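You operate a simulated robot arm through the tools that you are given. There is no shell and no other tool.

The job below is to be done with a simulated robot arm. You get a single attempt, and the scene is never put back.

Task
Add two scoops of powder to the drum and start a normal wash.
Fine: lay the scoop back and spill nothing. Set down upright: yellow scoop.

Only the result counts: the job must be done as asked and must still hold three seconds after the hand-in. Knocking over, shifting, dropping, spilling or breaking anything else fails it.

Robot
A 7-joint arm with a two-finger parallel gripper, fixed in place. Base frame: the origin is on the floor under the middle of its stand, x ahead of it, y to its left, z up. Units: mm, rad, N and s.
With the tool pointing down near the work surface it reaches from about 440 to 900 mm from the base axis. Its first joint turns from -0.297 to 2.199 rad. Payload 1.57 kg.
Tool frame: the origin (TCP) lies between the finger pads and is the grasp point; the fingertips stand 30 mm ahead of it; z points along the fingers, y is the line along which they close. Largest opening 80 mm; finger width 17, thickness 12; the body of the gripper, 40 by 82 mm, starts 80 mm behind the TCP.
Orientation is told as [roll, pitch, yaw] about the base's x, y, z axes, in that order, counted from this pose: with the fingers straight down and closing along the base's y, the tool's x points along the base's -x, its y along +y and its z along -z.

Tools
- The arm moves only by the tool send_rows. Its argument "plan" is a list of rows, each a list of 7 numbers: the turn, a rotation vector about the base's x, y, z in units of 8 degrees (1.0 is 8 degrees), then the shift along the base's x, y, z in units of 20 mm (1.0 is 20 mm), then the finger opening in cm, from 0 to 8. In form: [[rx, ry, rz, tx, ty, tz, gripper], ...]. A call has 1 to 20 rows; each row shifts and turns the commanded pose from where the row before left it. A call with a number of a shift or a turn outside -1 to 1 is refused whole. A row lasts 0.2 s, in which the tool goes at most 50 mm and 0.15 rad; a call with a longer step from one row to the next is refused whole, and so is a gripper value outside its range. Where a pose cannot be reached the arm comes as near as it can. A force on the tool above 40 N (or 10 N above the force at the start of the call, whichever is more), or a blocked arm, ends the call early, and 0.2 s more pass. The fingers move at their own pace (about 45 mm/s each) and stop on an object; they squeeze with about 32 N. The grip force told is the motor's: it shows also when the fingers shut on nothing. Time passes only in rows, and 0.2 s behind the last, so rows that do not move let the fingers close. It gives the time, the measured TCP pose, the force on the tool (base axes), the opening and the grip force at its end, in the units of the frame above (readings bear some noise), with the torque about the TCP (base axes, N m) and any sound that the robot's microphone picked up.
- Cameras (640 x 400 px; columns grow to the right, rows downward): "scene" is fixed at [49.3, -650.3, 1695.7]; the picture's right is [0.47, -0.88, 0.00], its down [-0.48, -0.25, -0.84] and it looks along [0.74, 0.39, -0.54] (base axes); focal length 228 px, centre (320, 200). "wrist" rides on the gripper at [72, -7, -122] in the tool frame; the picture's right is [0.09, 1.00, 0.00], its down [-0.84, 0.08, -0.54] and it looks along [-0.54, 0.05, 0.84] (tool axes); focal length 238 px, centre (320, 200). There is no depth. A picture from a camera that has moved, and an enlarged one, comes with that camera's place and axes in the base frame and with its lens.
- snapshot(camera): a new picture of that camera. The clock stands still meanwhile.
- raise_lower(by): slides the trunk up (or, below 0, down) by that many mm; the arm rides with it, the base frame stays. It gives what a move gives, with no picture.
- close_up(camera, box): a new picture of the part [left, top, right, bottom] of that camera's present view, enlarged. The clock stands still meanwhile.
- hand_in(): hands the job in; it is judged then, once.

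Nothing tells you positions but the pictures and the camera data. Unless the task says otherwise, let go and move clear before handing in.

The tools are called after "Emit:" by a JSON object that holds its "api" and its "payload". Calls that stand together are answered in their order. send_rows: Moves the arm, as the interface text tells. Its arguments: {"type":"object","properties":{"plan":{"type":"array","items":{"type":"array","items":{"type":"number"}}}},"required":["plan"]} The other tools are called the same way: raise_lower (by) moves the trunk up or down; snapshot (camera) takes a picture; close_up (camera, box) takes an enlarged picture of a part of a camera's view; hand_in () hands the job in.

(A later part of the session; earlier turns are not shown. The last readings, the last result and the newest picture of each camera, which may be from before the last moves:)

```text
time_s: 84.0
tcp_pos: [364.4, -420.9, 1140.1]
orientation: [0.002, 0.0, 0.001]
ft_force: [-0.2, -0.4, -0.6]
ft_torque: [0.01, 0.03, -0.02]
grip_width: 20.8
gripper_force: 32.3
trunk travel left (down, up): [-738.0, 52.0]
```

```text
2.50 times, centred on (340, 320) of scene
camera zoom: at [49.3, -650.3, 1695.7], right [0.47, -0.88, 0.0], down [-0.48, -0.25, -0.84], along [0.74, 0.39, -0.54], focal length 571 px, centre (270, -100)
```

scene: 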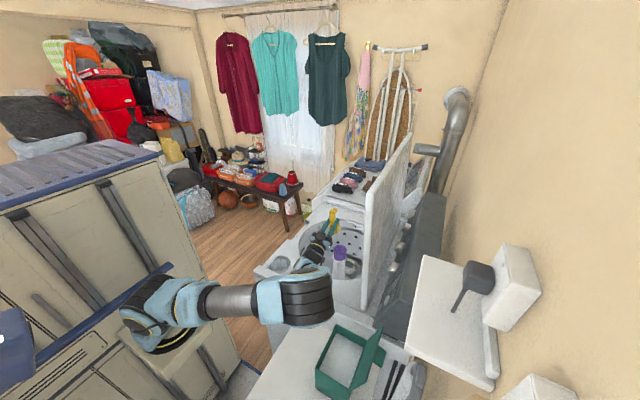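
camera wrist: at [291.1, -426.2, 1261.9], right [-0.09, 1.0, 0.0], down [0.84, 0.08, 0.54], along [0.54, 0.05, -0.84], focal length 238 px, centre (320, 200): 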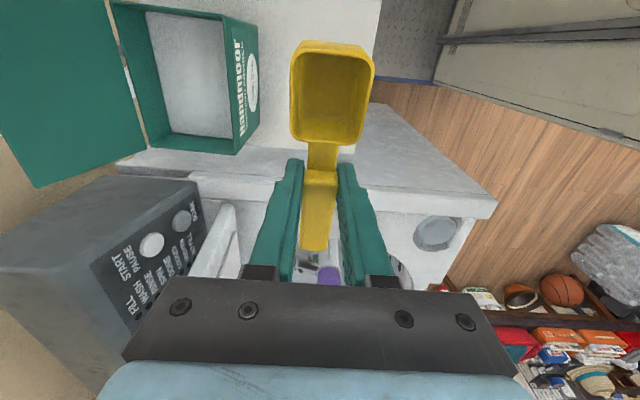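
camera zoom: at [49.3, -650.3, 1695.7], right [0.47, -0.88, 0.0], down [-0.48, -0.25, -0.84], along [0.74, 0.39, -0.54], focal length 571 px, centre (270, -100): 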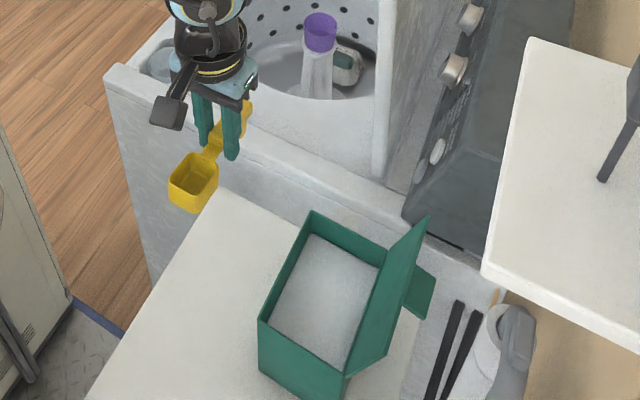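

Emit:
{"api": "close_up", "payload": {"camera": "wrist", "box": [240, 20, 400, 270]}}

Emit:
{"api": "close_up", "payload": {"camera": "scene", "box": [290, 270, 350, 330]}}

```text
1.60 times, centred on (320, 145) of wrist
camera zoom: at [291.1, -426.2, 1261.9], right [-0.09, 1.0, 0.0], down [0.84, 0.08, 0.54], along [0.54, 0.05, -0.84], focal length 381 px, centre (320, 288)
```

zoom: 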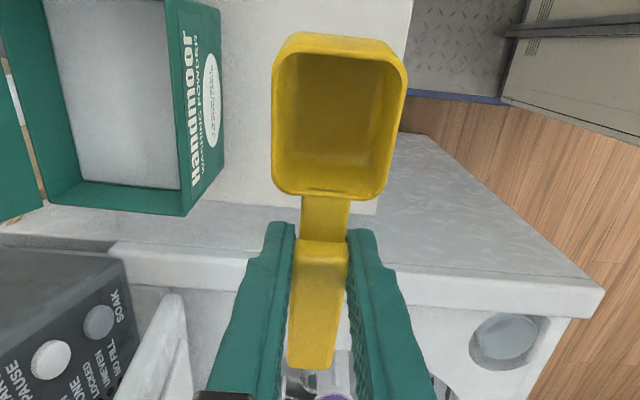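

```text
6.67 times, centred on (320, 300) of scene
camera zoom: at [49.3, -650.3, 1695.7], right [0.47, -0.88, 0.0], down [-0.48, -0.25, -0.84], along [0.74, 0.39, -0.54], focal length 1522 px, centre (320, -467)
```

zoom: 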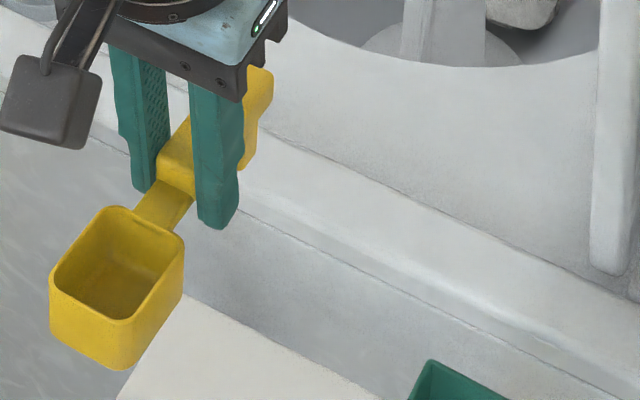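

Emit:
{"api": "close_up", "payload": {"camera": "scene", "box": [290, 275, 335, 320]}}

Emit:
{"api": "close_up", "payload": {"camera": "wrist", "box": [280, 30, 390, 110]}}

Emit:
{"api": "close_up", "payload": {"camera": "wrist", "box": [280, 110, 390, 260]}}

```text
8.89 times, centred on (312, 298) of scene
camera zoom: at [49.3, -650.3, 1695.7], right [0.47, -0.88, 0.0], down [-0.48, -0.25, -0.84], along [0.74, 0.39, -0.54], focal length 2030 px, centre (387, -667)
```

zoom: 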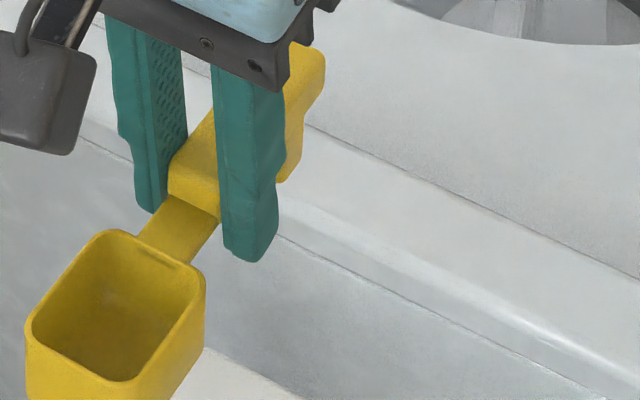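

```text
5.00 times, centred on (335, 70) of wrist
camera zoom: at [291.1, -426.2, 1261.9], right [-0.09, 1.0, 0.0], down [0.84, 0.08, 0.54], along [0.54, 0.05, -0.84], focal length 1192 px, centre (245, 850)
```

zoom: 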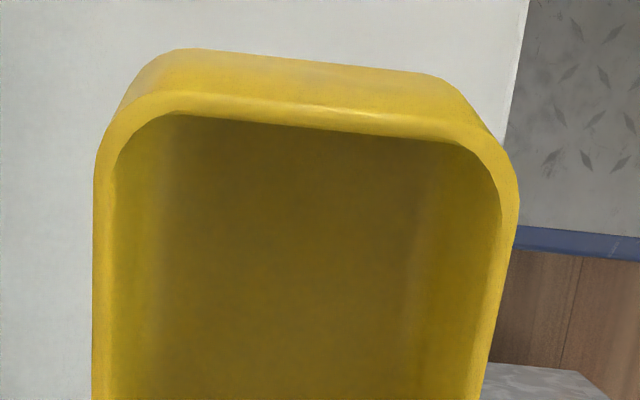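

```text
2.67 times, centred on (335, 185) of wrist
camera zoom: at [291.1, -426.2, 1261.9], right [-0.09, 1.0, 0.0], down [0.84, 0.08, 0.54], along [0.54, 0.05, -0.84], focal length 636 px, centre (280, 240)
```

zoom: 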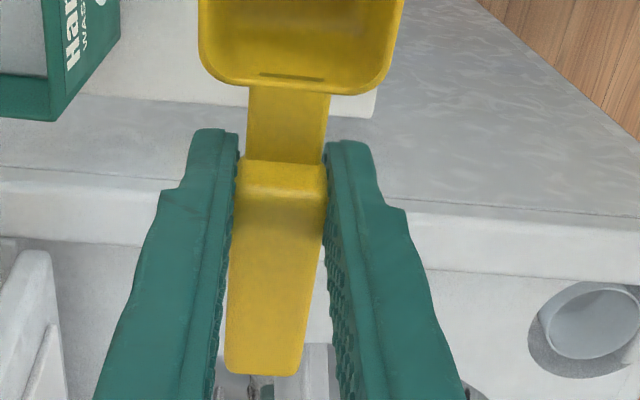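

I'm above the original spot, and the scoop sits slightly bowl-up in the grip. I'll tilt 8° bowl-down, descend, and feel for table contact; the torque sign will tell whether leg or bowl touches first.

Emit:
{"api": "send_rows", "payload": {"plan": [[0, -1, 0, 0, 0, -0.5, 0], [0, 0, 0, 0, 0, -1, 0], [0, 0, 0, 0, 0, -1, 0], [0, 0, 0, 0, 0, -1, 0], [0, 0, 0, 0, 0, -1, 0], [0, 0, 0, 0, 0, -1, 0], [0, 0, 0, 0, 0, -1, 0], [0, 0, 0, 0, 0, -1, 0], [0, 0, 0, 0, 0, -1, 0], [0, 0, 0, 0, 0, -1, 0], [0, 0, 0, 0, 0, -0.8, 0], [0, 0, 0, 0, 0, -0.4, 0], [0, 0, 0, 0, 0, 0, 0]]}}

Emit:
{"api": "close_up", "payload": {"camera": "scene", "box": [270, 300, 360, 380]}}

Emit:
{"api": "snapshot", "payload": {"camera": "wrist"}}

```text
time_s: 86.8
tcp_pos: [364.5, -421.1, 926.5]
orientation: [0.001, -0.139, 0.002]
ft_force: [-0.4, -0.2, -0.4]
ft_torque: [-0.03, 0.03, 0.02]
grip_width: 20.6
gripper_force: 32.2
trunk travel left (down, up): [-738.0, 52.0]
```

```text
5.00 times, centred on (315, 340) of scene
camera zoom: at [49.3, -650.3, 1695.7], right [0.47, -0.88, 0.0], down [-0.48, -0.25, -0.84], along [0.74, 0.39, -0.54], focal length 1142 px, centre (345, -500)
```

zoom: 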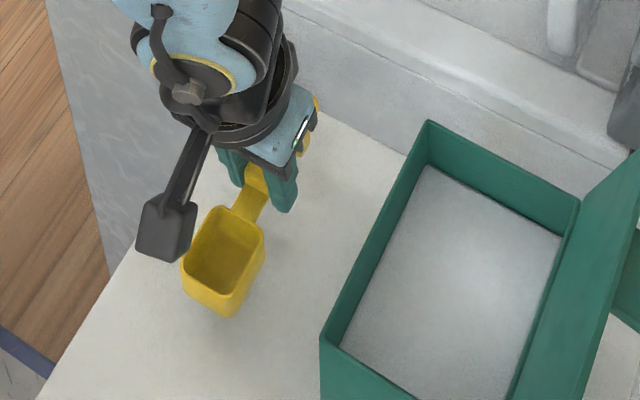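

```text
taken
camera wrist: at [274.8, -427.8, 1036.2], right [-0.09, 1.0, -0.01], down [0.75, 0.08, 0.65], along [0.65, 0.05, -0.76], focal length 238 px, centre (320, 200)
```

wrist: 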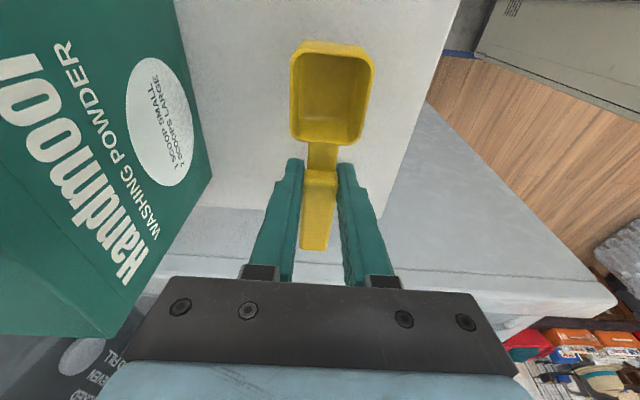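

Emit:
{"api": "send_rows", "payload": {"plan": [[0, 0, 0, 0, 0, -0.2, 0], [0, 0, 0, 0, 0, -0.2, 0], [0, 0, 0, 0, 0, -0.1, 0], [0, 0, 0, 0, 0, 0, 0]]}}

Emit:
{"api": "send_rows", "payload": {"plan": [[0, 0, 0, 0, 0, -0.1, 0], [0, 0, 0, 0, 0, 0, 0]]}}

Emit:
{"api": "send_rows", "payload": {"plan": [[0, 0, 0, 0, 0, -0.1, 0], [0, 0, 0, 0, 0, 0, 0]]}}

Emit:
{"api": "send_rows", "payload": {"plan": [[0, 0, 0, 0, 0, -0.1, 0], [0, 0, 0, 0, 0, 0, 0]]}}

```text
time_s: 87.8
tcp_pos: [363.7, -421.0, 915.8]
orientation: [-0.001, -0.139, 0.0]
ft_force: [0.5, -0.2, -1.0]
ft_torque: [0.02, 0.03, -0.01]
grip_width: 20.8
gripper_force: 31.9
trunk travel left (down, up): [-738.0, 52.0]
```

```text
time_s: 88.4
tcp_pos: [365.1, -420.6, 913.2]
orientation: [0.0, -0.14, 0.002]
ft_force: [-0.2, 0.2, -0.1]
ft_torque: [-0.03, 0.01, -0.02]
grip_width: 20.5
gripper_force: 32.0
trunk travel left (down, up): [-738.0, 52.0]
```

```text
time_s: 89.0
tcp_pos: [364.7, -420.9, 911.3]
orientation: [0.001, -0.137, 0.0]
ft_force: [0.1, 0.4, -0.5]
ft_torque: [-0.01, -0.02, 0.0]
grip_width: 20.9
gripper_force: 31.8
trunk travel left (down, up): [-738.0, 52.0]
```

```text
time_s: 89.6
tcp_pos: [365.4, -420.4, 910.9]
orientation: [0.001, -0.14, 0.001]
ft_force: [-0.6, -0.2, -0.7]
ft_torque: [0.01, 0.02, 0.0]
grip_width: 20.5
gripper_force: 32.2
trunk travel left (down, up): [-738.0, 52.0]
```

Emit:
{"api": "send_rows", "payload": {"plan": [[0, 0, 0, 0, 0, -0.1, 0], [0, 0, 0, 0, 0, 0, 0]]}}

Emit:
{"api": "send_rows", "payload": {"plan": [[0, 0, 0, 0, 0, -0.1, 0], [0, 0, 0, 0, 0, 0, 0]]}}

Emit:
{"api": "close_up", "payload": {"camera": "scene", "box": [280, 310, 340, 370]}}

```text
time_s: 90.2
tcp_pos: [364.1, -420.3, 908.5]
orientation: [-0.001, -0.14, -0.001]
ft_force: [-0.3, 0.1, -1.1]
ft_torque: [0.01, 0.0, 0.0]
grip_width: 20.6
gripper_force: 32.2
trunk travel left (down, up): [-738.0, 52.0]
```

```text
time_s: 90.8
tcp_pos: [364.6, -419.7, 905.1]
orientation: [0.001, -0.141, 0.001]
ft_force: [-0.5, -0.4, -1.2]
ft_torque: [0.03, -0.03, 0.02]
grip_width: 20.7
gripper_force: 31.9
trunk travel left (down, up): [-738.0, 52.0]
```

```text
6.67 times, centred on (310, 340) of scene
camera zoom: at [49.3, -650.3, 1695.7], right [0.47, -0.88, 0.0], down [-0.48, -0.25, -0.84], along [0.74, 0.39, -0.54], focal length 1522 px, centre (387, -733)
```

zoom: 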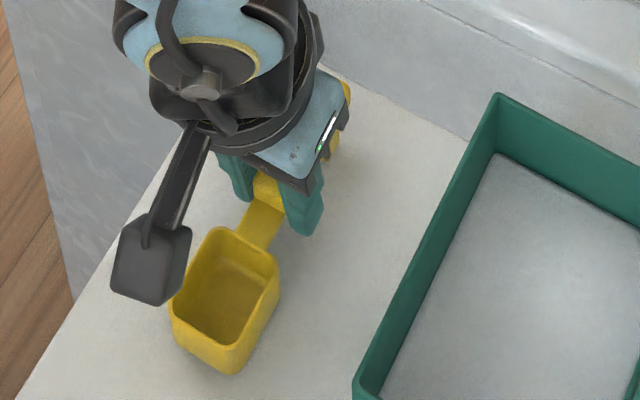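

Emit:
{"api": "send_rows", "payload": {"plan": [[0, 0, 0, 0, 0, -0.1, 0], [0, 0, 0, 0, 0, 0, 0]]}}

Emit:
{"api": "send_rows", "payload": {"plan": [[0, 0, 0, 0, 0, -0.1, 0], [0, 0, 0, 0, 0, 0, 0]]}}

Emit:
{"api": "send_rows", "payload": {"plan": [[0, 0, 0, 0, 0, -0.1, 0], [0, 0, 0, 0, 0, 0, 0]]}}

```text
time_s: 91.4
tcp_pos: [365.0, -420.5, 903.2]
orientation: [0.0, -0.141, 0.002]
ft_force: [-0.1, -0.3, -1.1]
ft_torque: [-0.03, 0.03, 0.0]
grip_width: 20.7
gripper_force: 31.3
trunk travel left (down, up): [-738.0, 52.0]
```

```text
time_s: 92.0
tcp_pos: [364.8, -421.4, 902.5]
orientation: [0.001, -0.141, -0.001]
ft_force: [-1.2, -1.1, 9.2]
ft_torque: [0.02, 0.56, 0.0]
grip_width: 20.7
gripper_force: 31.9
trunk travel left (down, up): [-738.0, 52.0]
```

```text
time_s: 92.6
tcp_pos: [364.6, -421.0, 900.5]
orientation: [-0.002, -0.141, 0.0]
ft_force: [1.3, -1.2, 25.3]
ft_torque: [0.06, -0.13, -0.02]
grip_width: 20.5
gripper_force: 32.1
trunk travel left (down, up): [-738.0, 52.0]
```

The bowl touched first, then the leg: the scoop now rests flat on both with 25 N. I'll relieve the pressure slightly before opening.

Emit:
{"api": "send_rows", "payload": {"plan": [[0, 0, 0, 0, 0, 0.06, 0], [0, 0, 0, 0, 0, 0, 0]]}}

```text
time_s: 93.2
tcp_pos: [364.2, -420.6, 899.7]
orientation: [0.001, -0.14, -0.002]
ft_force: [-0.3, -3.4, 8.7]
ft_torque: [-0.1, -0.27, -0.08]
grip_width: 20.7
gripper_force: 31.4
trunk travel left (down, up): [-738.0, 52.0]
```

Emit:
{"api": "send_rows", "payload": {"plan": [[0, 0, 0, 0, 0, 0.02, 0], [0, 0, 0, 0, 0, 0, 2.6], [0, 0, 0, 0, 0, 0, 4], [0, 0, 0, 0, 0, 0, 6], [0, 0, 0, 0, 0, 0, 7.5], [0, 0, 0, 0, 0, 0, 7.5]]}}

Emit:
{"api": "snapshot", "payload": {"camera": "wrist"}}

Emit:
{"api": "close_up", "payload": {"camera": "scene", "box": [270, 310, 350, 380]}}

```text
time_s: 94.6
tcp_pos: [364.1, -421.2, 901.8]
orientation: [0.0, -0.141, 0.0]
ft_force: [0.1, 0.3, -0.9]
ft_torque: [0.0, -0.03, -0.03]
grip_width: 75.2
gripper_force: 0.1
trunk travel left (down, up): [-738.0, 52.0]
```

```text
taken
camera wrist: at [274.9, -426.3, 1011.6], right [-0.09, 1.0, -0.01], down [0.75, 0.08, 0.65], along [0.65, 0.05, -0.76], focal length 238 px, centre (320, 200)
```

wrist: 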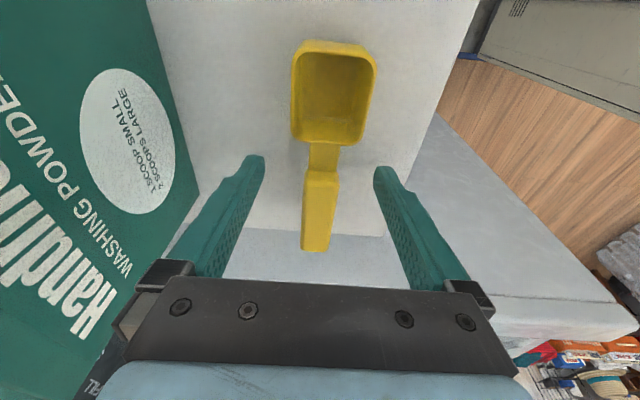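

```text
5.71 times, centred on (310, 345) of scene
camera zoom: at [49.3, -650.3, 1695.7], right [0.47, -0.88, 0.0], down [-0.48, -0.25, -0.84], along [0.74, 0.39, -0.54], focal length 1305 px, centre (377, -629)
```

zoom: 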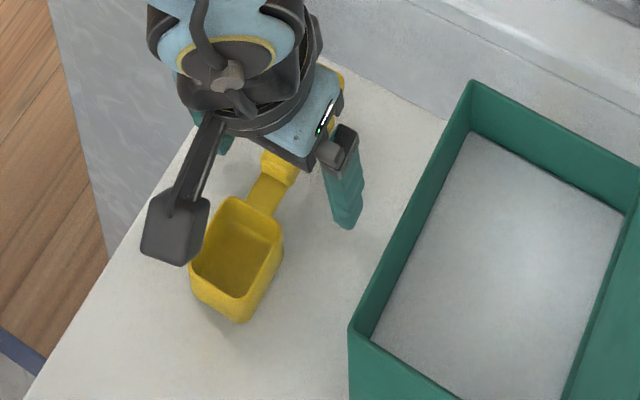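

The scoop is released. I'll rise straight up and check that it's standing as before.

Emit:
{"api": "send_rows", "payload": {"plan": [[0, 0, 0, 0, 0, 0.5, 7.5], [0, 0, 0, 0, 0, 1, 7.5], [0, 0, 0, 0, 0, 1, 7.5], [0, 0, 0, 0, 0, 1, 7.5], [0, 1, 0, 0, 0, 1, 7.5], [0, 0, 0, 0, 0, 1, 7.5], [0, 0, 0, 0, 0, 1, 7.5], [0, 0, 0, 0, 0, 1, 7.5], [0, 0, 0, 0, 0, 1, 7.5], [0, 0, 0, 0, 0, 1, 7.5], [0, 0, 0, 0, 0, 1, 7.5], [0, 0, 0, 0, 0, 1, 7.5], [0, 0, 0, 0, 0, 1, 7.5], [0, 0, 0, 0, 0, 0, 7.5]]}}

Emit:
{"api": "close_up", "payload": {"camera": "scene", "box": [270, 310, 350, 380]}}

Emit:
{"api": "snapshot", "payload": {"camera": "wrist"}}

Emit:
{"api": "snapshot", "payload": {"camera": "scene"}}

```text
time_s: 97.6
tcp_pos: [364.3, -419.4, 1150.8]
orientation: [0.0, -0.001, 0.001]
ft_force: [-0.4, 0.4, 0.2]
ft_torque: [-0.02, -0.01, 0.01]
grip_width: 74.9
gripper_force: 0.1
trunk travel left (down, up): [-738.0, 52.0]
```

```text
5.71 times, centred on (310, 345) of scene
camera zoom: at [49.3, -650.3, 1695.7], right [0.47, -0.88, 0.0], down [-0.48, -0.25, -0.84], along [0.74, 0.39, -0.54], focal length 1305 px, centre (377, -629)
```

zoom: 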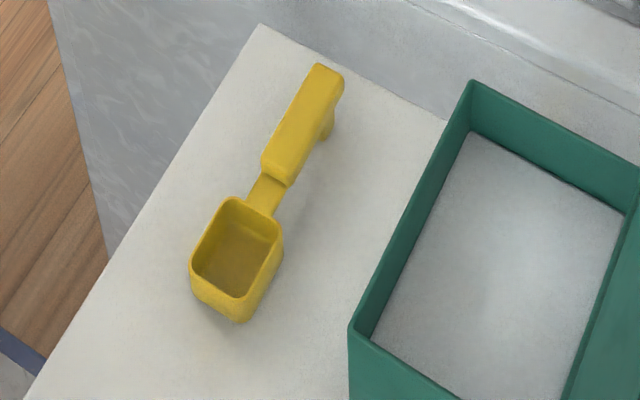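

```text
taken
camera wrist: at [291.0, -426.5, 1272.9], right [-0.09, 1.0, 0.0], down [0.84, 0.08, 0.54], along [0.54, 0.05, -0.84], focal length 238 px, centre (320, 200)
```

wrist: 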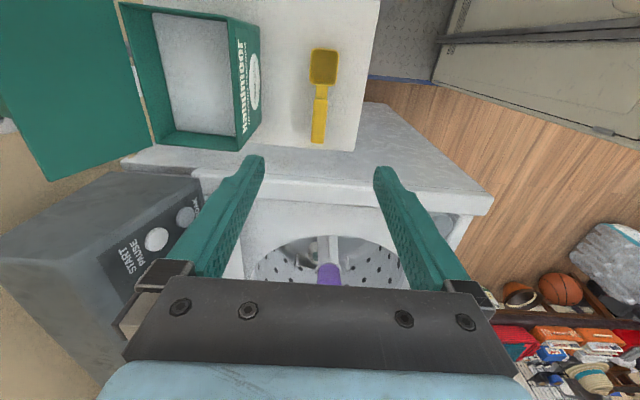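

```text
taken
```

scene: 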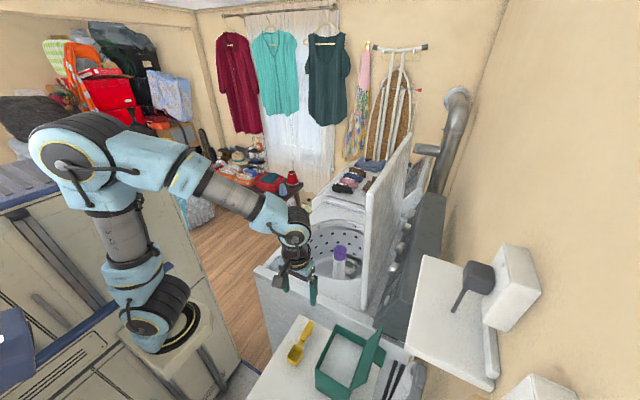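

The scoop stands upright in its original spot and nothing else moved. Next I need the lid's geometry, so I'll close the fingers, rise, and view it from above.

Emit:
{"api": "send_rows", "payload": {"plan": [[0, 0, 0, 0.25, 0, 1, 6], [0, 0, 0, 0.25, 0, 1, 4], [0, 0, 0, 0.25, 0, 1, 2], [0, 0, 0, 0.25, 0, 1, 0], [0, 0, 0, 0.25, 0, 1, 0], [0, 0, 0, 0.25, 0, 1, 0], [0, 0, 0, 0.25, 0, 1, 0], [0, 0, 0, 0.25, 0, 1, 0], [0, 0, 0, 0.25, 0, 1, 0], [0, 0, 0, 0.25, 0, 1, 0], [0, 0, 0, 0.25, 0, 1, 0], [0, 0, 0, 0.25, 0, 1, 0], [0, 0, 0, 0.25, 0, 1, 0], [0, 0, 0, 0.25, 0, 1, 0], [0, 0, 0, 0.25, 0, 1, 0], [0, 0, 0, 0.25, 0, 1, 0], [0, 0, 0, 0.25, 0, 1, 0], [0, 0, 0, 0, 0, 0, 0]]}}

Emit:
{"api": "snapshot", "payload": {"camera": "wrist"}}

Emit:
{"api": "close_up", "payload": {"camera": "scene", "box": [340, 120, 460, 320]}}

```text
time_s: 101.4
tcp_pos: [448.1, -420.4, 1490.2]
orientation: [-0.002, 0.001, 0.0]
ft_force: [0.0, -0.4, -1.1]
ft_torque: [0.0, 0.0, 0.03]
grip_width: 0.1
gripper_force: 21.4
trunk travel left (down, up): [-738.0, 52.0]
```

```text
taken
camera wrist: at [375.2, -426.7, 1612.0], right [-0.09, 1.0, 0.0], down [0.84, 0.08, 0.54], along [0.54, 0.05, -0.84], focal length 238 px, centre (320, 200)
```

wrist: 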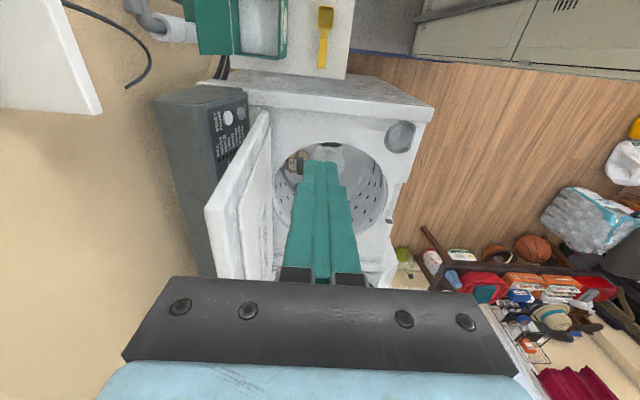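

```text
2.00 times, centred on (400, 220) of scene
camera zoom: at [49.3, -650.3, 1695.7], right [0.47, -0.88, 0.0], down [-0.48, -0.25, -0.84], along [0.74, 0.39, -0.54], focal length 457 px, centre (160, 160)
```

zoom: 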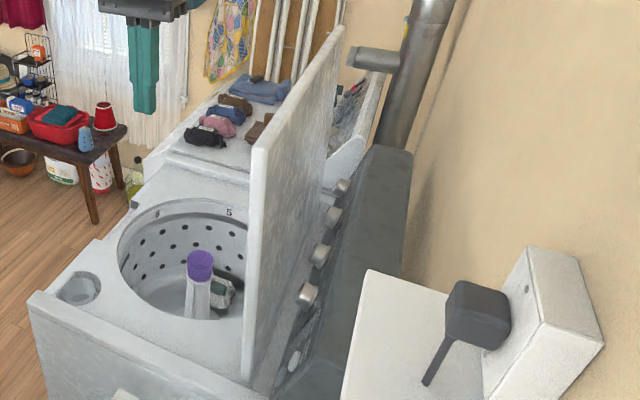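

Emit:
{"api": "close_up", "payload": {"camera": "wrist", "box": [140, 70, 300, 290]}}

Emit:
{"api": "close_up", "payload": {"camera": "scene", "box": [350, 180, 430, 320]}}

```text
1.82 times, centred on (220, 180) of wrist
camera zoom: at [375.2, -426.7, 1612.0], right [-0.09, 1.0, 0.0], down [0.84, 0.08, 0.54], along [0.54, 0.05, -0.84], focal length 433 px, centre (502, 236)
```

zoom: 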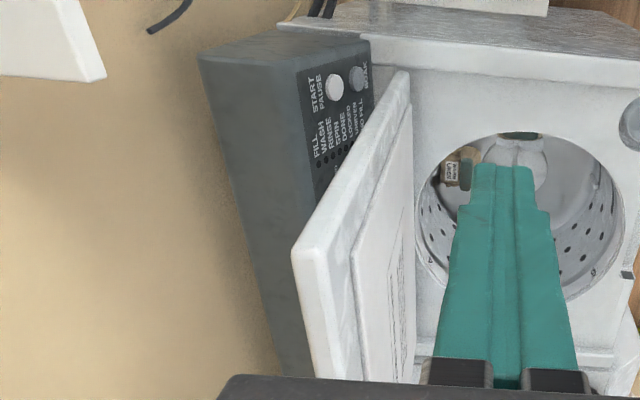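

```text
2.86 times, centred on (390, 250) of scene
camera zoom: at [49.3, -650.3, 1695.7], right [0.47, -0.88, 0.0], down [-0.48, -0.25, -0.84], along [0.74, 0.39, -0.54], focal length 652 px, centre (120, 57)
```

zoom: 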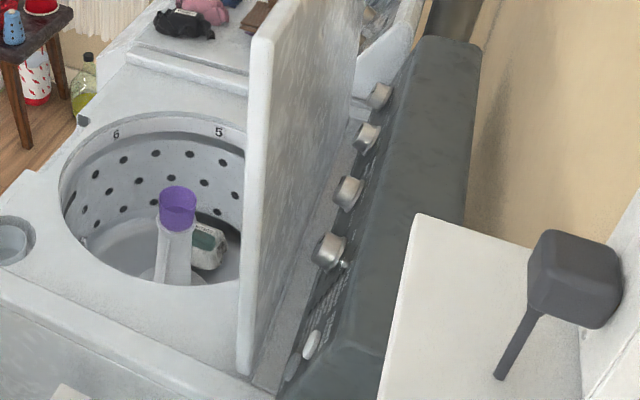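

Emit:
{"api": "close_up", "payload": {"camera": "wrist", "box": [195, 100, 285, 290]}}

Emit:
{"api": "close_up", "payload": {"camera": "scene", "box": [355, 180, 385, 210]}}

Emit:
{"api": "close_up", "payload": {"camera": "scene", "box": [350, 280, 400, 320]}}

```text
2.11 times, centred on (240, 195) of wrist
camera zoom: at [375.2, -426.7, 1612.0], right [-0.09, 1.0, 0.0], down [0.84, 0.08, 0.54], along [0.54, 0.05, -0.84], focal length 502 px, centre (488, 210)
```

zoom: 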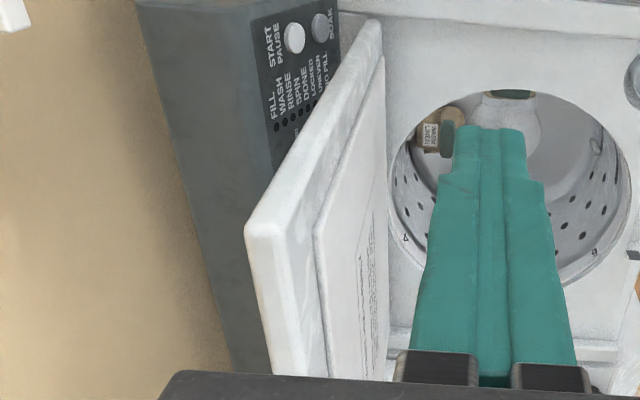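

```text
13.33 times, centred on (370, 195) of scene
camera zoom: at [49.3, -650.3, 1695.7], right [0.47, -0.88, 0.0], down [-0.48, -0.25, -0.84], along [0.74, 0.39, -0.54], focal length 3044 px, centre (-347, 267)
```

zoom: 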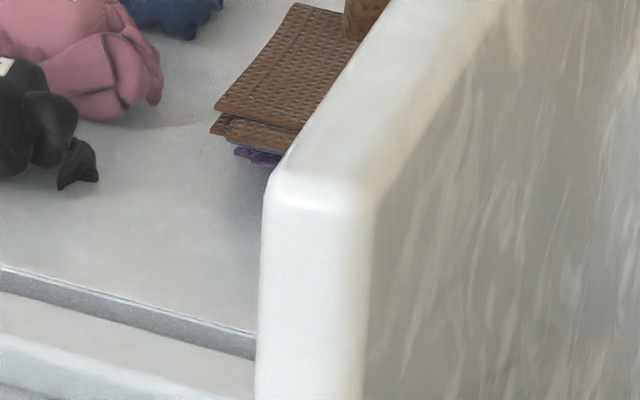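

```text
10.00 times, centred on (375, 300) of scene
camera zoom: at [49.3, -650.3, 1695.7], right [0.47, -0.88, 0.0], down [-0.48, -0.25, -0.84], along [0.74, 0.39, -0.54], focal length 2283 px, centre (-230, -800)
```

zoom: 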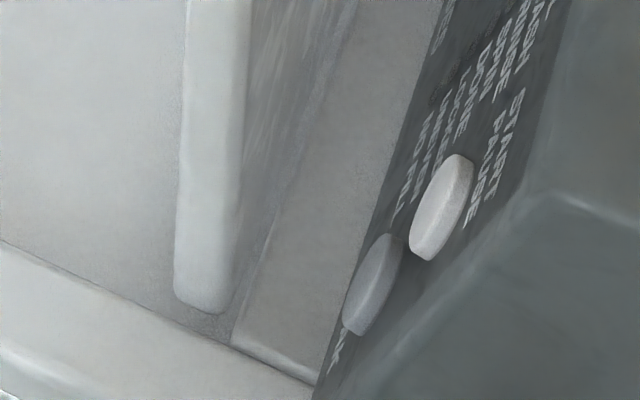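

The lid is a 20 mm thick plate whose near top corner is around (537,-541…-522,1400), hinged near (y -567, z 925) and standing about 4° short of vertical. I'll cage its top edge loosely between open fingers and swing it down along its arc. First I'll move above the edge.

Emit:
{"api": "send_rows", "payload": {"plan": [[0, 0, 0, 0.94, -0.8, 0.2, 2], [0, 0, 0, 0.94, -0.8, 0.2, 4], [0, 0, 0, 0.94, -0.8, 0, 6], [0, 0, 0, 0.94, -0.8, 0, 6], [0, 0, 0, 0.94, -0.8, 0, 6], [0, 0, 0, 0.94, -0.8, 0, 6], [0, 0, 0, 0.94, -0.8, 0, 6], [0, 0, 0, 0, 0, 0, 6], [0, 0, 0, 0, 0, 0, 6]]}}

Emit:
{"api": "snapshot", "payload": {"camera": "wrist"}}

Emit:
{"api": "close_up", "payload": {"camera": "scene", "box": [300, 100, 460, 220]}}

```text
time_s: 103.4
tcp_pos: [517.1, -469.1, 1486.0]
orientation: [-0.001, -0.002, -0.001]
ft_force: [0.6, 0.1, 1.5]
ft_torque: [0.01, -0.01, -0.03]
grip_width: 59.8
gripper_force: 0.0
out of reach, approached as far as the arm can: row 3, 4, 5, 6, 7
trunk travel left (down, up): [-738.0, 52.0]
```

```text
taken
camera wrist: at [442.3, -475.4, 1607.2], right [-0.09, 1.0, 0.0], down [0.84, 0.08, 0.54], along [0.54, 0.05, -0.84], focal length 238 px, centre (320, 200)
```

wrist: 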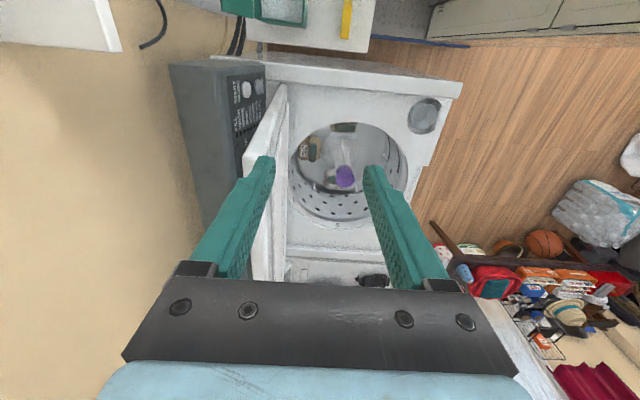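

```text
3.33 times, centred on (380, 160) of scene
camera zoom: at [49.3, -650.3, 1695.7], right [0.47, -0.88, 0.0], down [-0.48, -0.25, -0.84], along [0.74, 0.39, -0.54], focal length 761 px, centre (120, 333)
```

zoom: 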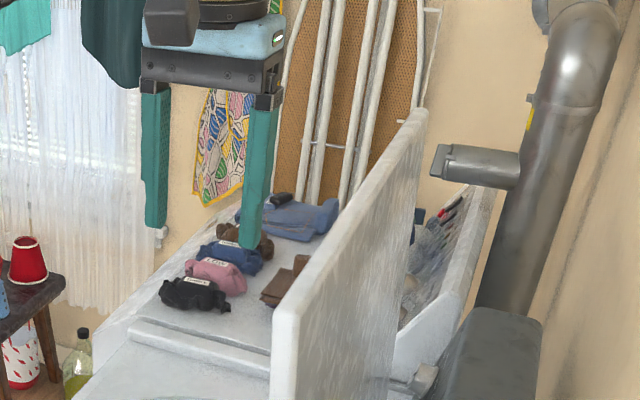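

Reaching over the top is beyond the arm's range. I'll instead take the lid by its near end: hand pointing +x, one finger on each side of the plate at about z 1250. I'll back off and turn the hand.

Emit:
{"api": "send_rows", "payload": {"plan": [[0, 0, 0, -0.6, 0, -0.9, 6], [0, 0, 0, -0.6, 0, -0.9, 6], [0, 0, 0, -0.6, 0, -0.9, 6], [0, 0, 0, -0.6, 0, -0.9, 6], [0, 0, 0, -0.6, 0, -0.9, 6], [0, 0, 0, -0.6, 0, -0.9, 6], [0, 0, 0, -0.6, 0, -0.9, 6], [0, 0, 0, -0.6, 0, -0.9, 6], [0, 0, 0, -0.6, 0, -0.9, 6], [0, 0, 0, -0.6, 0, -0.9, 6], [0, 0, 0, 0, 0, 0, 6]]}}

Emit:
{"api": "send_rows", "payload": {"plan": [[0, -1, 0, 0, 0, 0, 6], [0, -1, 0, 0, 0, 0, 6], [0, -1, 0, 0, 0, 0, 6], [0, -1, 0, 0, 0, 0, 6], [0, -1, 0, 0, 0, 0, 6], [0, -1, 0, 0, 0, 0, 6], [0, 0, 0, 0, 0, 0, 6]]}}

Emit:
{"api": "snapshot", "payload": {"camera": "scene"}}

Emit:
{"api": "snapshot", "payload": {"camera": "wrist"}}

```text
time_s: 105.8
tcp_pos: [395.8, -470.2, 1304.6]
orientation: [0.001, 0.0, 0.001]
ft_force: [-0.1, 0.1, 0.4]
ft_torque: [-0.02, 0.02, 0.0]
grip_width: 60.0
gripper_force: 0.0
trunk travel left (down, up): [-738.0, 52.0]
```

```text
time_s: 107.4
tcp_pos: [395.9, -470.2, 1306.6]
orientation: [0.0, -0.84, 0.001]
ft_force: [0.2, -0.5, -0.4]
ft_torque: [-0.01, -0.04, 0.03]
grip_width: 60.2
gripper_force: 0.1
trunk travel left (down, up): [-738.0, 52.0]
```

```text
taken
```

scene: 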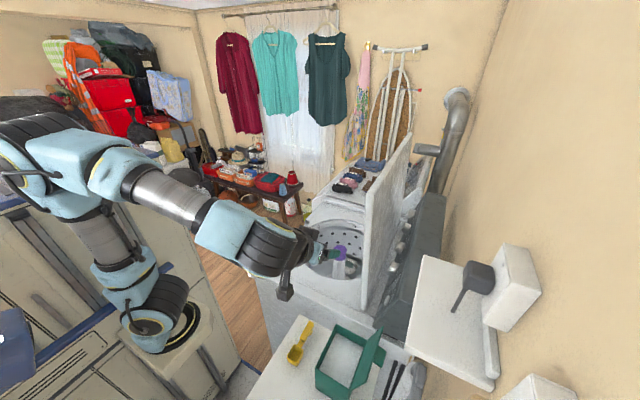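

```text
taken
camera wrist: at [255.8, -475.3, 1333.3], right [-0.06, 1.0, -0.07], down [0.16, 0.08, 0.98], along [0.99, 0.05, -0.16], focal length 238 px, centre (320, 200)
```

wrist: 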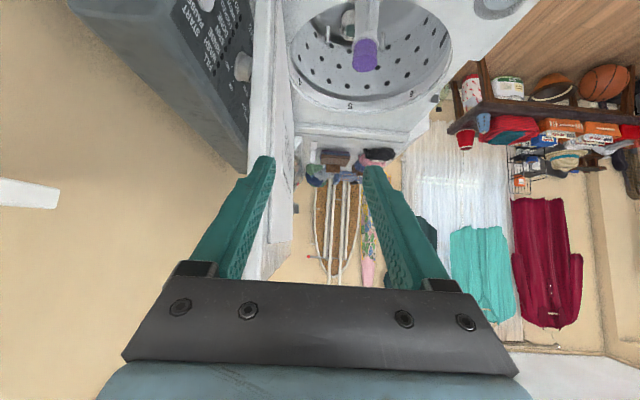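

Emit:
{"api": "send_rows", "payload": {"plan": [[0, -1, 0, 0, -0.4, -0.3, 6], [0, -1, 0, 0, -0.4, -0.3, 6], [0, -1, 0, 0, -0.4, -0.3, 6], [0, -1, 0, 0, -0.4, -0.3, 6], [0, -1, 0, 0, -0.4, -0.3, 6], [0, -0.25, 0, 0, -0.4, -0.3, 6], [0, 0, 0, 0, -0.4, -0.3, 6], [0, 0, 0, 0, -0.4, -0.3, 6], [0, 0, 0, 0, 0, 0, 6]]}}

Emit:
{"api": "snapshot", "payload": {"camera": "wrist"}}

Emit:
{"api": "snapshot", "payload": {"camera": "scene"}}

```text
time_s: 109.4
tcp_pos: [397.4, -533.7, 1258.0]
orientation: [-0.835, -1.571, 0.833]
ft_force: [-0.5, -0.1, 0.1]
ft_torque: [0.02, 0.03, 0.02]
grip_width: 59.9
gripper_force: 0.1
trunk travel left (down, up): [-738.0, 52.0]
```

```text
taken
camera wrist: at [273.0, -539.9, 1185.8], right [0.0, 1.0, -0.09], down [-0.54, 0.08, 0.84], along [0.84, 0.05, 0.54], focal length 238 px, centre (320, 200)
```

wrist: 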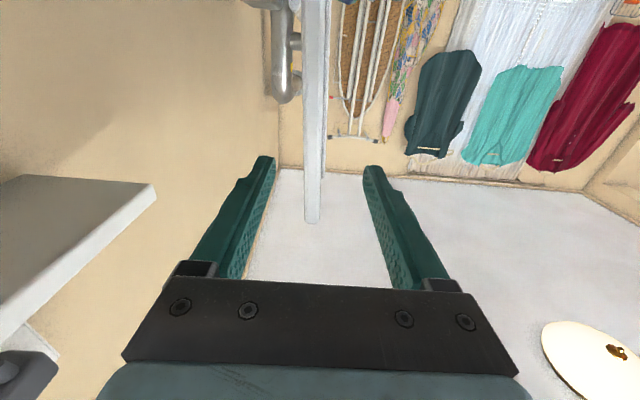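

```text
taken
```

scene: 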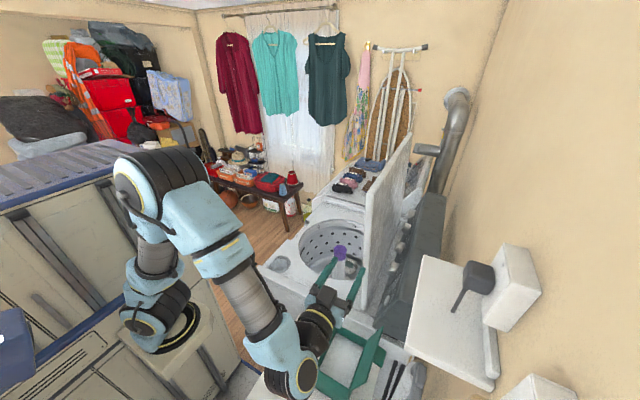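

The lid's near end lies between the fingers, as planned. I'll advance to enclose it loosely.

Emit:
{"api": "send_rows", "payload": {"plan": [[0, 0, 0, 0.8, -0.1, 0, 6], [0, 0, 0, 1, -0.1, 0, 6], [0, 0, 0, 1, 0, 0, 6], [0, 0, 0, 1, 0, 0, 6], [0, 0, 0, 1, 0, 0, 6], [0, 0, 0, 1, 0, 0, 6], [0, 0, 0, 1, 0, 0, 6], [0, 0, 0, 0.8, 0, 0, 6], [0, 0, 0, 0, 0, 0, 6]]}}

Emit:
{"api": "snapshot", "payload": {"camera": "wrist"}}

Emit:
{"api": "close_up", "payload": {"camera": "scene", "box": [260, 160, 460, 320]}}

```text
time_s: 111.4
tcp_pos: [549.1, -537.9, 1256.2]
orientation: [0.942, -1.569, -0.945]
ft_force: [-0.1, -0.8, -0.1]
ft_torque: [0.01, -0.02, -0.01]
grip_width: 59.9
gripper_force: 0.1
trunk travel left (down, up): [-738.0, 52.0]
```

```text
taken
camera wrist: at [425.9, -543.9, 1184.8], right [0.0, 1.0, -0.09], down [-0.54, 0.08, 0.84], along [0.84, 0.05, 0.54], focal length 238 px, centre (320, 200)
```

wrist: 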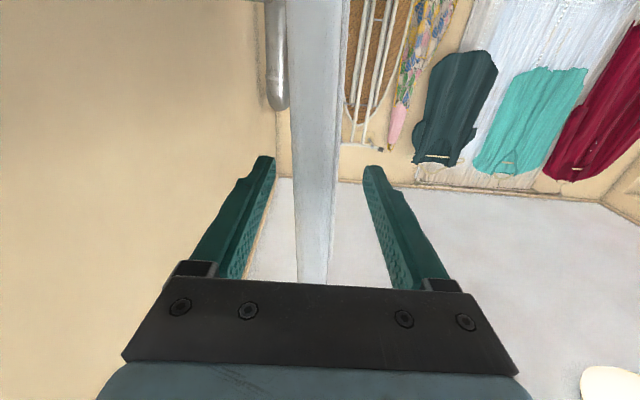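

```text
2.50 times, centred on (360, 240) of scene
camera zoom: at [49.3, -650.3, 1695.7], right [0.47, -0.88, 0.0], down [-0.48, -0.25, -0.84], along [0.74, 0.39, -0.54], focal length 571 px, centre (220, 100)
```

zoom: 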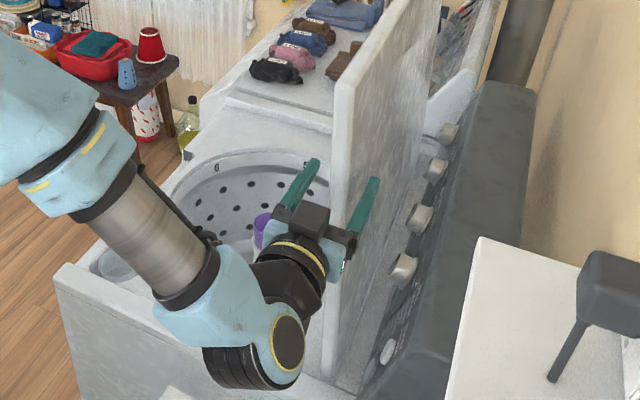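

The lid edge is caged. I'll start swinging it along its arc, rolling the hand with it.

Emit:
{"api": "send_rows", "payload": {"plan": [[-0.4, 0, 0, 0, 0.92, -0.09, 6], [-0.4, 0, 0, 0, 0.913, -0.141, 6], [-0.4, 0, 0, 0, 0.904, -0.192, 6], [-0.4, 0, 0, 0, 0.892, -0.242, 6], [-0.4, 0, 0, 0, 0.877, -0.292, 6], [-0.4, 0, 0, 0, 0.859, -0.34, 6], [0, 0, 0, 0, 0, 0, 6]]}}

Emit:
{"api": "snapshot", "payload": {"camera": "wrist"}}

Emit:
{"api": "close_up", "payload": {"camera": "scene", "box": [240, 120, 480, 320]}}

```text
time_s: 113.0
tcp_pos: [548.1, -429.8, 1232.4]
orientation: [-1.571, -1.235, 1.569]
ft_force: [0.7, -0.2, 0.0]
ft_torque: [0.01, 0.01, -0.03]
grip_width: 60.2
gripper_force: 0.1
trunk travel left (down, up): [-738.0, 52.0]
```

```text
taken
camera wrist: at [425.0, -459.2, 1165.5], right [0.0, 0.91, -0.41], down [-0.54, 0.35, 0.76], along [0.84, 0.22, 0.49], focal length 238 px, centre (320, 200)
```

wrist: 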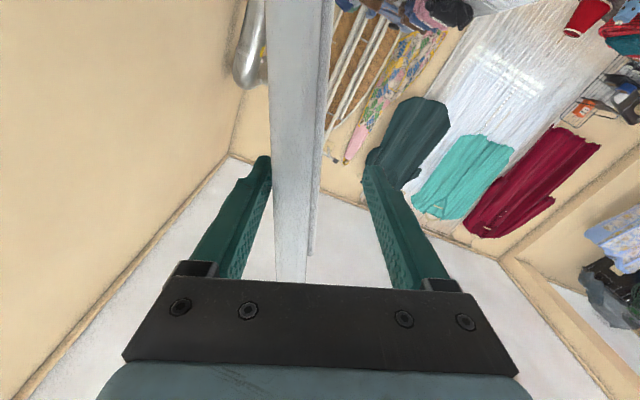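

```text
2.00 times, centred on (360, 220) of scene
camera zoom: at [49.3, -650.3, 1695.7], right [0.47, -0.88, 0.0], down [-0.48, -0.25, -0.84], along [0.74, 0.39, -0.54], focal length 457 px, centre (240, 160)
```

zoom: 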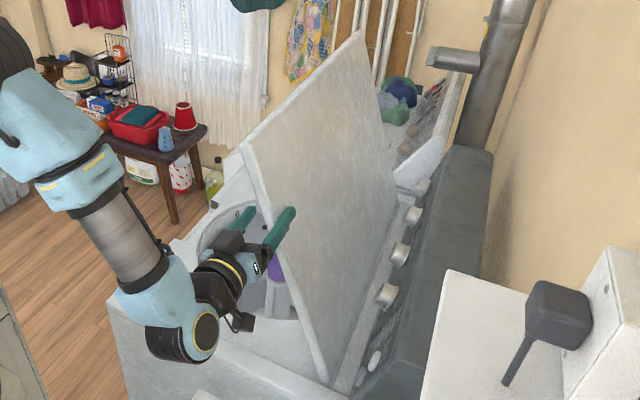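

The lid follows smoothly. I'll continue down the arc.

Emit:
{"api": "send_rows", "payload": {"plan": [[-0.4, 0, 0, 0, 0.839, -0.388, 6], [-0.4, 0, 0, 0, 0.816, -0.434, 6], [-0.4, 0, 0, 0, 0.791, -0.479, 6], [-0.4, 0, 0, 0, 0.763, -0.522, 6], [-0.4, 0, 0, 0, 0.732, -0.564, 6], [-0.4, 0, 0, 0, 0.7, -0.604, 6], [-0.4, 0, 0, 0, 0.665, -0.642, 6], [0, 0, 0, 0, 0, 0, 6]]}}

Emit:
{"api": "snapshot", "payload": {"camera": "wrist"}}

Emit:
{"api": "close_up", "payload": {"camera": "scene", "box": [240, 120, 480, 320]}}

```text
time_s: 114.8
tcp_pos: [592.1, -349.5, 1185.8]
orientation: [-1.566, -0.847, 1.562]
ft_force: [1.4, 1.0, 0.8]
ft_torque: [0.0, 0.01, 0.03]
grip_width: 60.3
gripper_force: 0.0
out of reach, approached as far as the arm can: row 4, 5, 6, 7
trunk travel left (down, up): [-738.0, 52.0]
```

```text
taken
camera wrist: at [468.1, -401.6, 1135.6], right [0.0, 0.68, -0.73], down [-0.54, 0.61, 0.58], along [0.84, 0.39, 0.37], focal length 238 px, centre (320, 200)
```

wrist: 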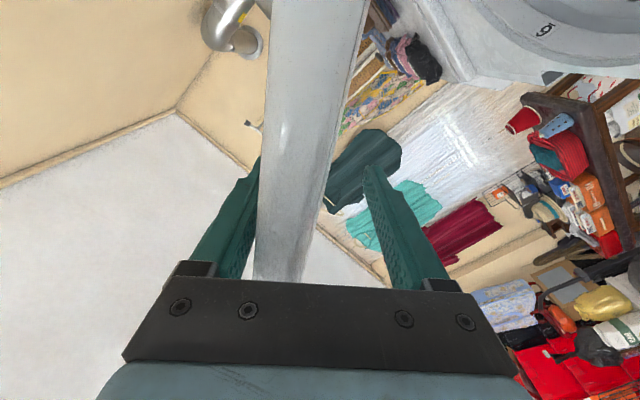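

```text
2.00 times, centred on (360, 220) of scene
camera zoom: at [49.3, -650.3, 1695.7], right [0.47, -0.88, 0.0], down [-0.48, -0.25, -0.84], along [0.74, 0.39, -0.54], focal length 457 px, centre (240, 160)
```

zoom: 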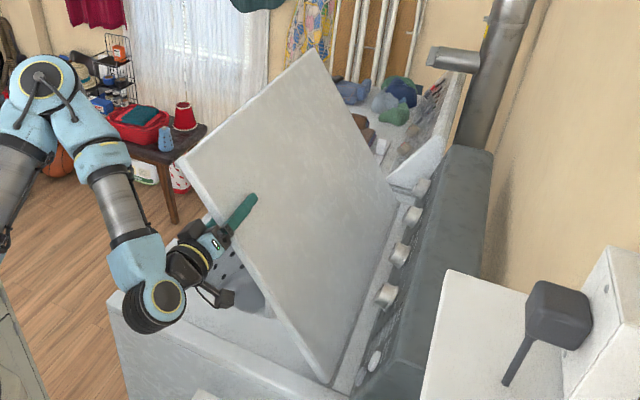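

The arm can't fold in further in this pose, but friction holds the lid where it is (about 37° from vertical). I'll rotate the hand within the lid's plane to gain room, then withdraw sideways and push the lid down from above.

Emit:
{"api": "send_rows", "payload": {"plan": [[0, -0.766, 0.643, 0, 0, 0, 6], [0, -0.766, 0.643, 0, 0, 0, 6], [0, -0.766, 0.643, 0, 0, 0, 6], [0, 0, 0, 0, 0, 0, 6]]}}

Emit:
{"api": "snapshot", "payload": {"camera": "wrist"}}

Emit:
{"api": "close_up", "payload": {"camera": "scene", "box": [240, 120, 480, 320]}}

```text
time_s: 115.2
tcp_pos: [613.5, -349.3, 1203.7]
orientation: [-1.678, -0.846, 1.701]
ft_force: [-12.9, 4.5, 0.0]
ft_torque: [0.02, 0.24, -0.45]
grip_width: 60.0
gripper_force: 0.1
out of reach, approached as far as the arm can: row 1, 2
trunk travel left (down, up): [-738.0, 52.0]
stopped in row 2: the force on the tool passed its limit at 73 N (the readings are from after the stop); the commanded pose is now the measured one
```

```text
taken
camera wrist: at [497.1, -407.6, 1145.0], right [0.02, 0.69, -0.72], down [-0.61, 0.58, 0.54], along [0.79, 0.43, 0.43], focal length 238 px, centre (320, 200)
```

wrist: 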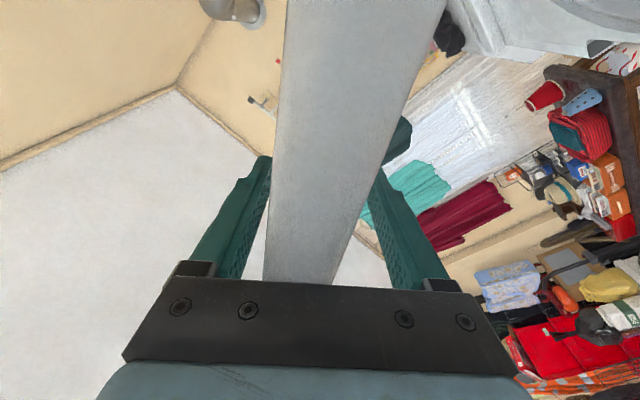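

```text
2.00 times, centred on (360, 220) of scene
camera zoom: at [49.3, -650.3, 1695.7], right [0.47, -0.88, 0.0], down [-0.48, -0.25, -0.84], along [0.74, 0.39, -0.54], focal length 457 px, centre (240, 160)
```

zoom: 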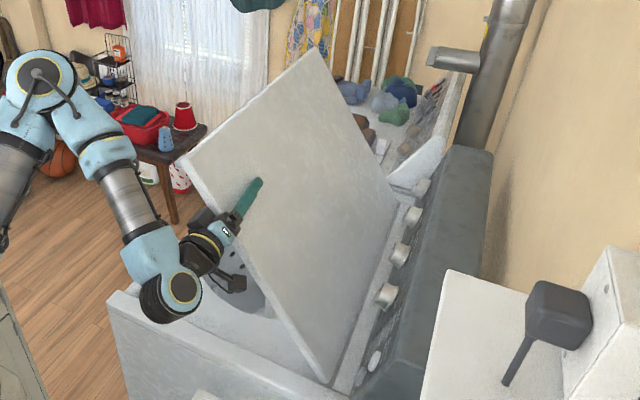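

I'm in light contact with the lid end and outside the comfortable range. I'll retrace the arc partway back, where the arm reaches well, and withdraw there.

Emit:
{"api": "send_rows", "payload": {"plan": [[0.2, 0, 0, -0.2, -0.5, 0.2, 6], [0.4, 0, 0, -0.3, -0.75, 0.4, 6], [0.4, 0, 0, -0.3, -0.78, 0.37, 6], [0.4, 0, 0, -0.3, -0.8, 0.33, 6], [0.4, 0, 0, -0.3, -0.82, 0.3, 6], [0.4, 0, 0, -0.3, -0.85, 0.27, 6], [0, 0, 0, 0, 0, 0, 6]]}}

Emit:
{"api": "snapshot", "payload": {"camera": "wrist"}}

Emit:
{"api": "close_up", "payload": {"camera": "scene", "box": [240, 120, 480, 320]}}

```text
time_s: 116.8
tcp_pos: [580.9, -440.7, 1241.9]
orientation: [-1.778, -1.15, 1.786]
ft_force: [0.8, 0.6, 0.2]
ft_torque: [0.01, -0.03, -0.03]
grip_width: 59.9
gripper_force: 0.0
trunk travel left (down, up): [-738.0, 52.0]
```

```text
taken
camera wrist: at [465.2, -477.1, 1168.1], right [0.02, 0.88, -0.48], down [-0.61, 0.39, 0.69], along [0.79, 0.28, 0.54], focal length 238 px, centre (320, 200)
```

wrist: 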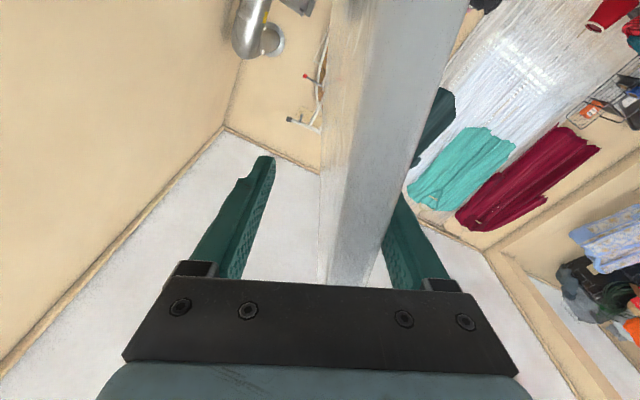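

```text
2.00 times, centred on (360, 220) of scene
camera zoom: at [49.3, -650.3, 1695.7], right [0.47, -0.88, 0.0], down [-0.48, -0.25, -0.84], along [0.74, 0.39, -0.54], focal length 457 px, centre (240, 160)
```

zoom: 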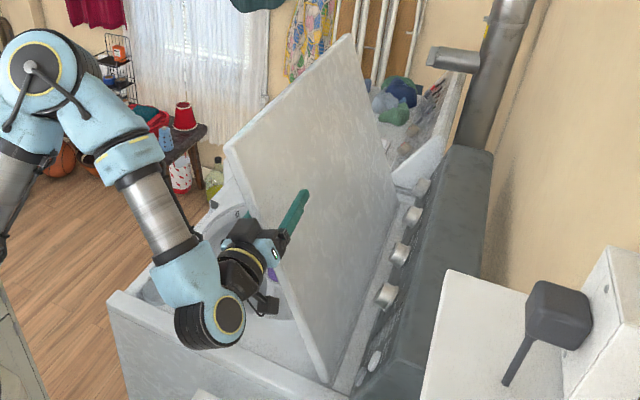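

Emit:
{"api": "send_rows", "payload": {"plan": [[0, 0, 0, -0.5, 0.3, -0.1, 6], [0, 0, 0, -0.9, 0, 0, 6], [0, 0, 0, -0.9, 0, 0, 6], [0, 0, 0, -0.9, -0.1, 0, 6], [0, 0, 0, -0.9, -0.2, 0, 6], [0, 0, 0, -0.9, -0.3, 0, 6], [0, 0, 0, 0, 0, 0, 6]]}}

Emit:
{"api": "snapshot", "payload": {"camera": "wrist"}}

Emit:
{"api": "close_up", "payload": {"camera": "scene", "box": [240, 120, 480, 320]}}

```text
time_s: 118.4
tcp_pos: [481.0, -444.7, 1240.7]
orientation: [-1.779, -1.15, 1.787]
ft_force: [-0.5, 0.3, -0.1]
ft_torque: [0.01, 0.02, 0.03]
grip_width: 60.0
gripper_force: 0.1
trunk travel left (down, up): [-738.0, 52.0]
```

```text
taken
camera wrist: at [364.7, -483.1, 1166.7], right [0.02, 0.88, -0.48], down [-0.61, 0.39, 0.69], along [0.79, 0.28, 0.54], focal length 238 px, centre (320, 200)
```

wrist: 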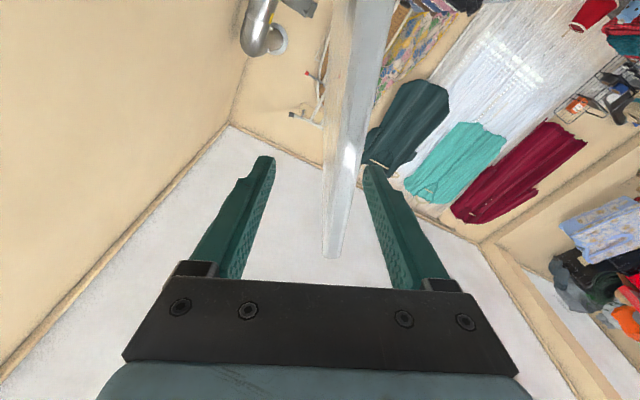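

```text
2.00 times, centred on (360, 220) of scene
camera zoom: at [49.3, -650.3, 1695.7], right [0.47, -0.88, 0.0], down [-0.48, -0.25, -0.84], along [0.74, 0.39, -0.54], focal length 457 px, centre (240, 160)
```

zoom: 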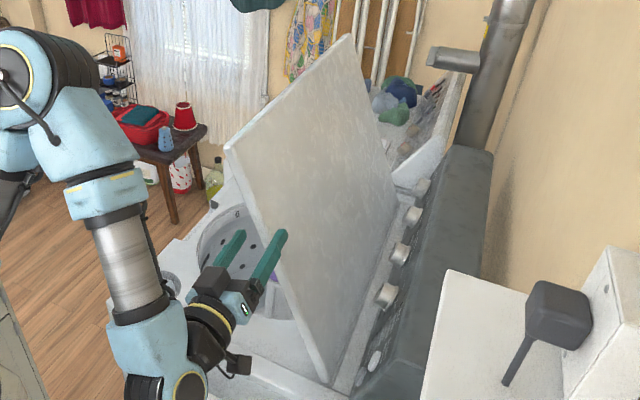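

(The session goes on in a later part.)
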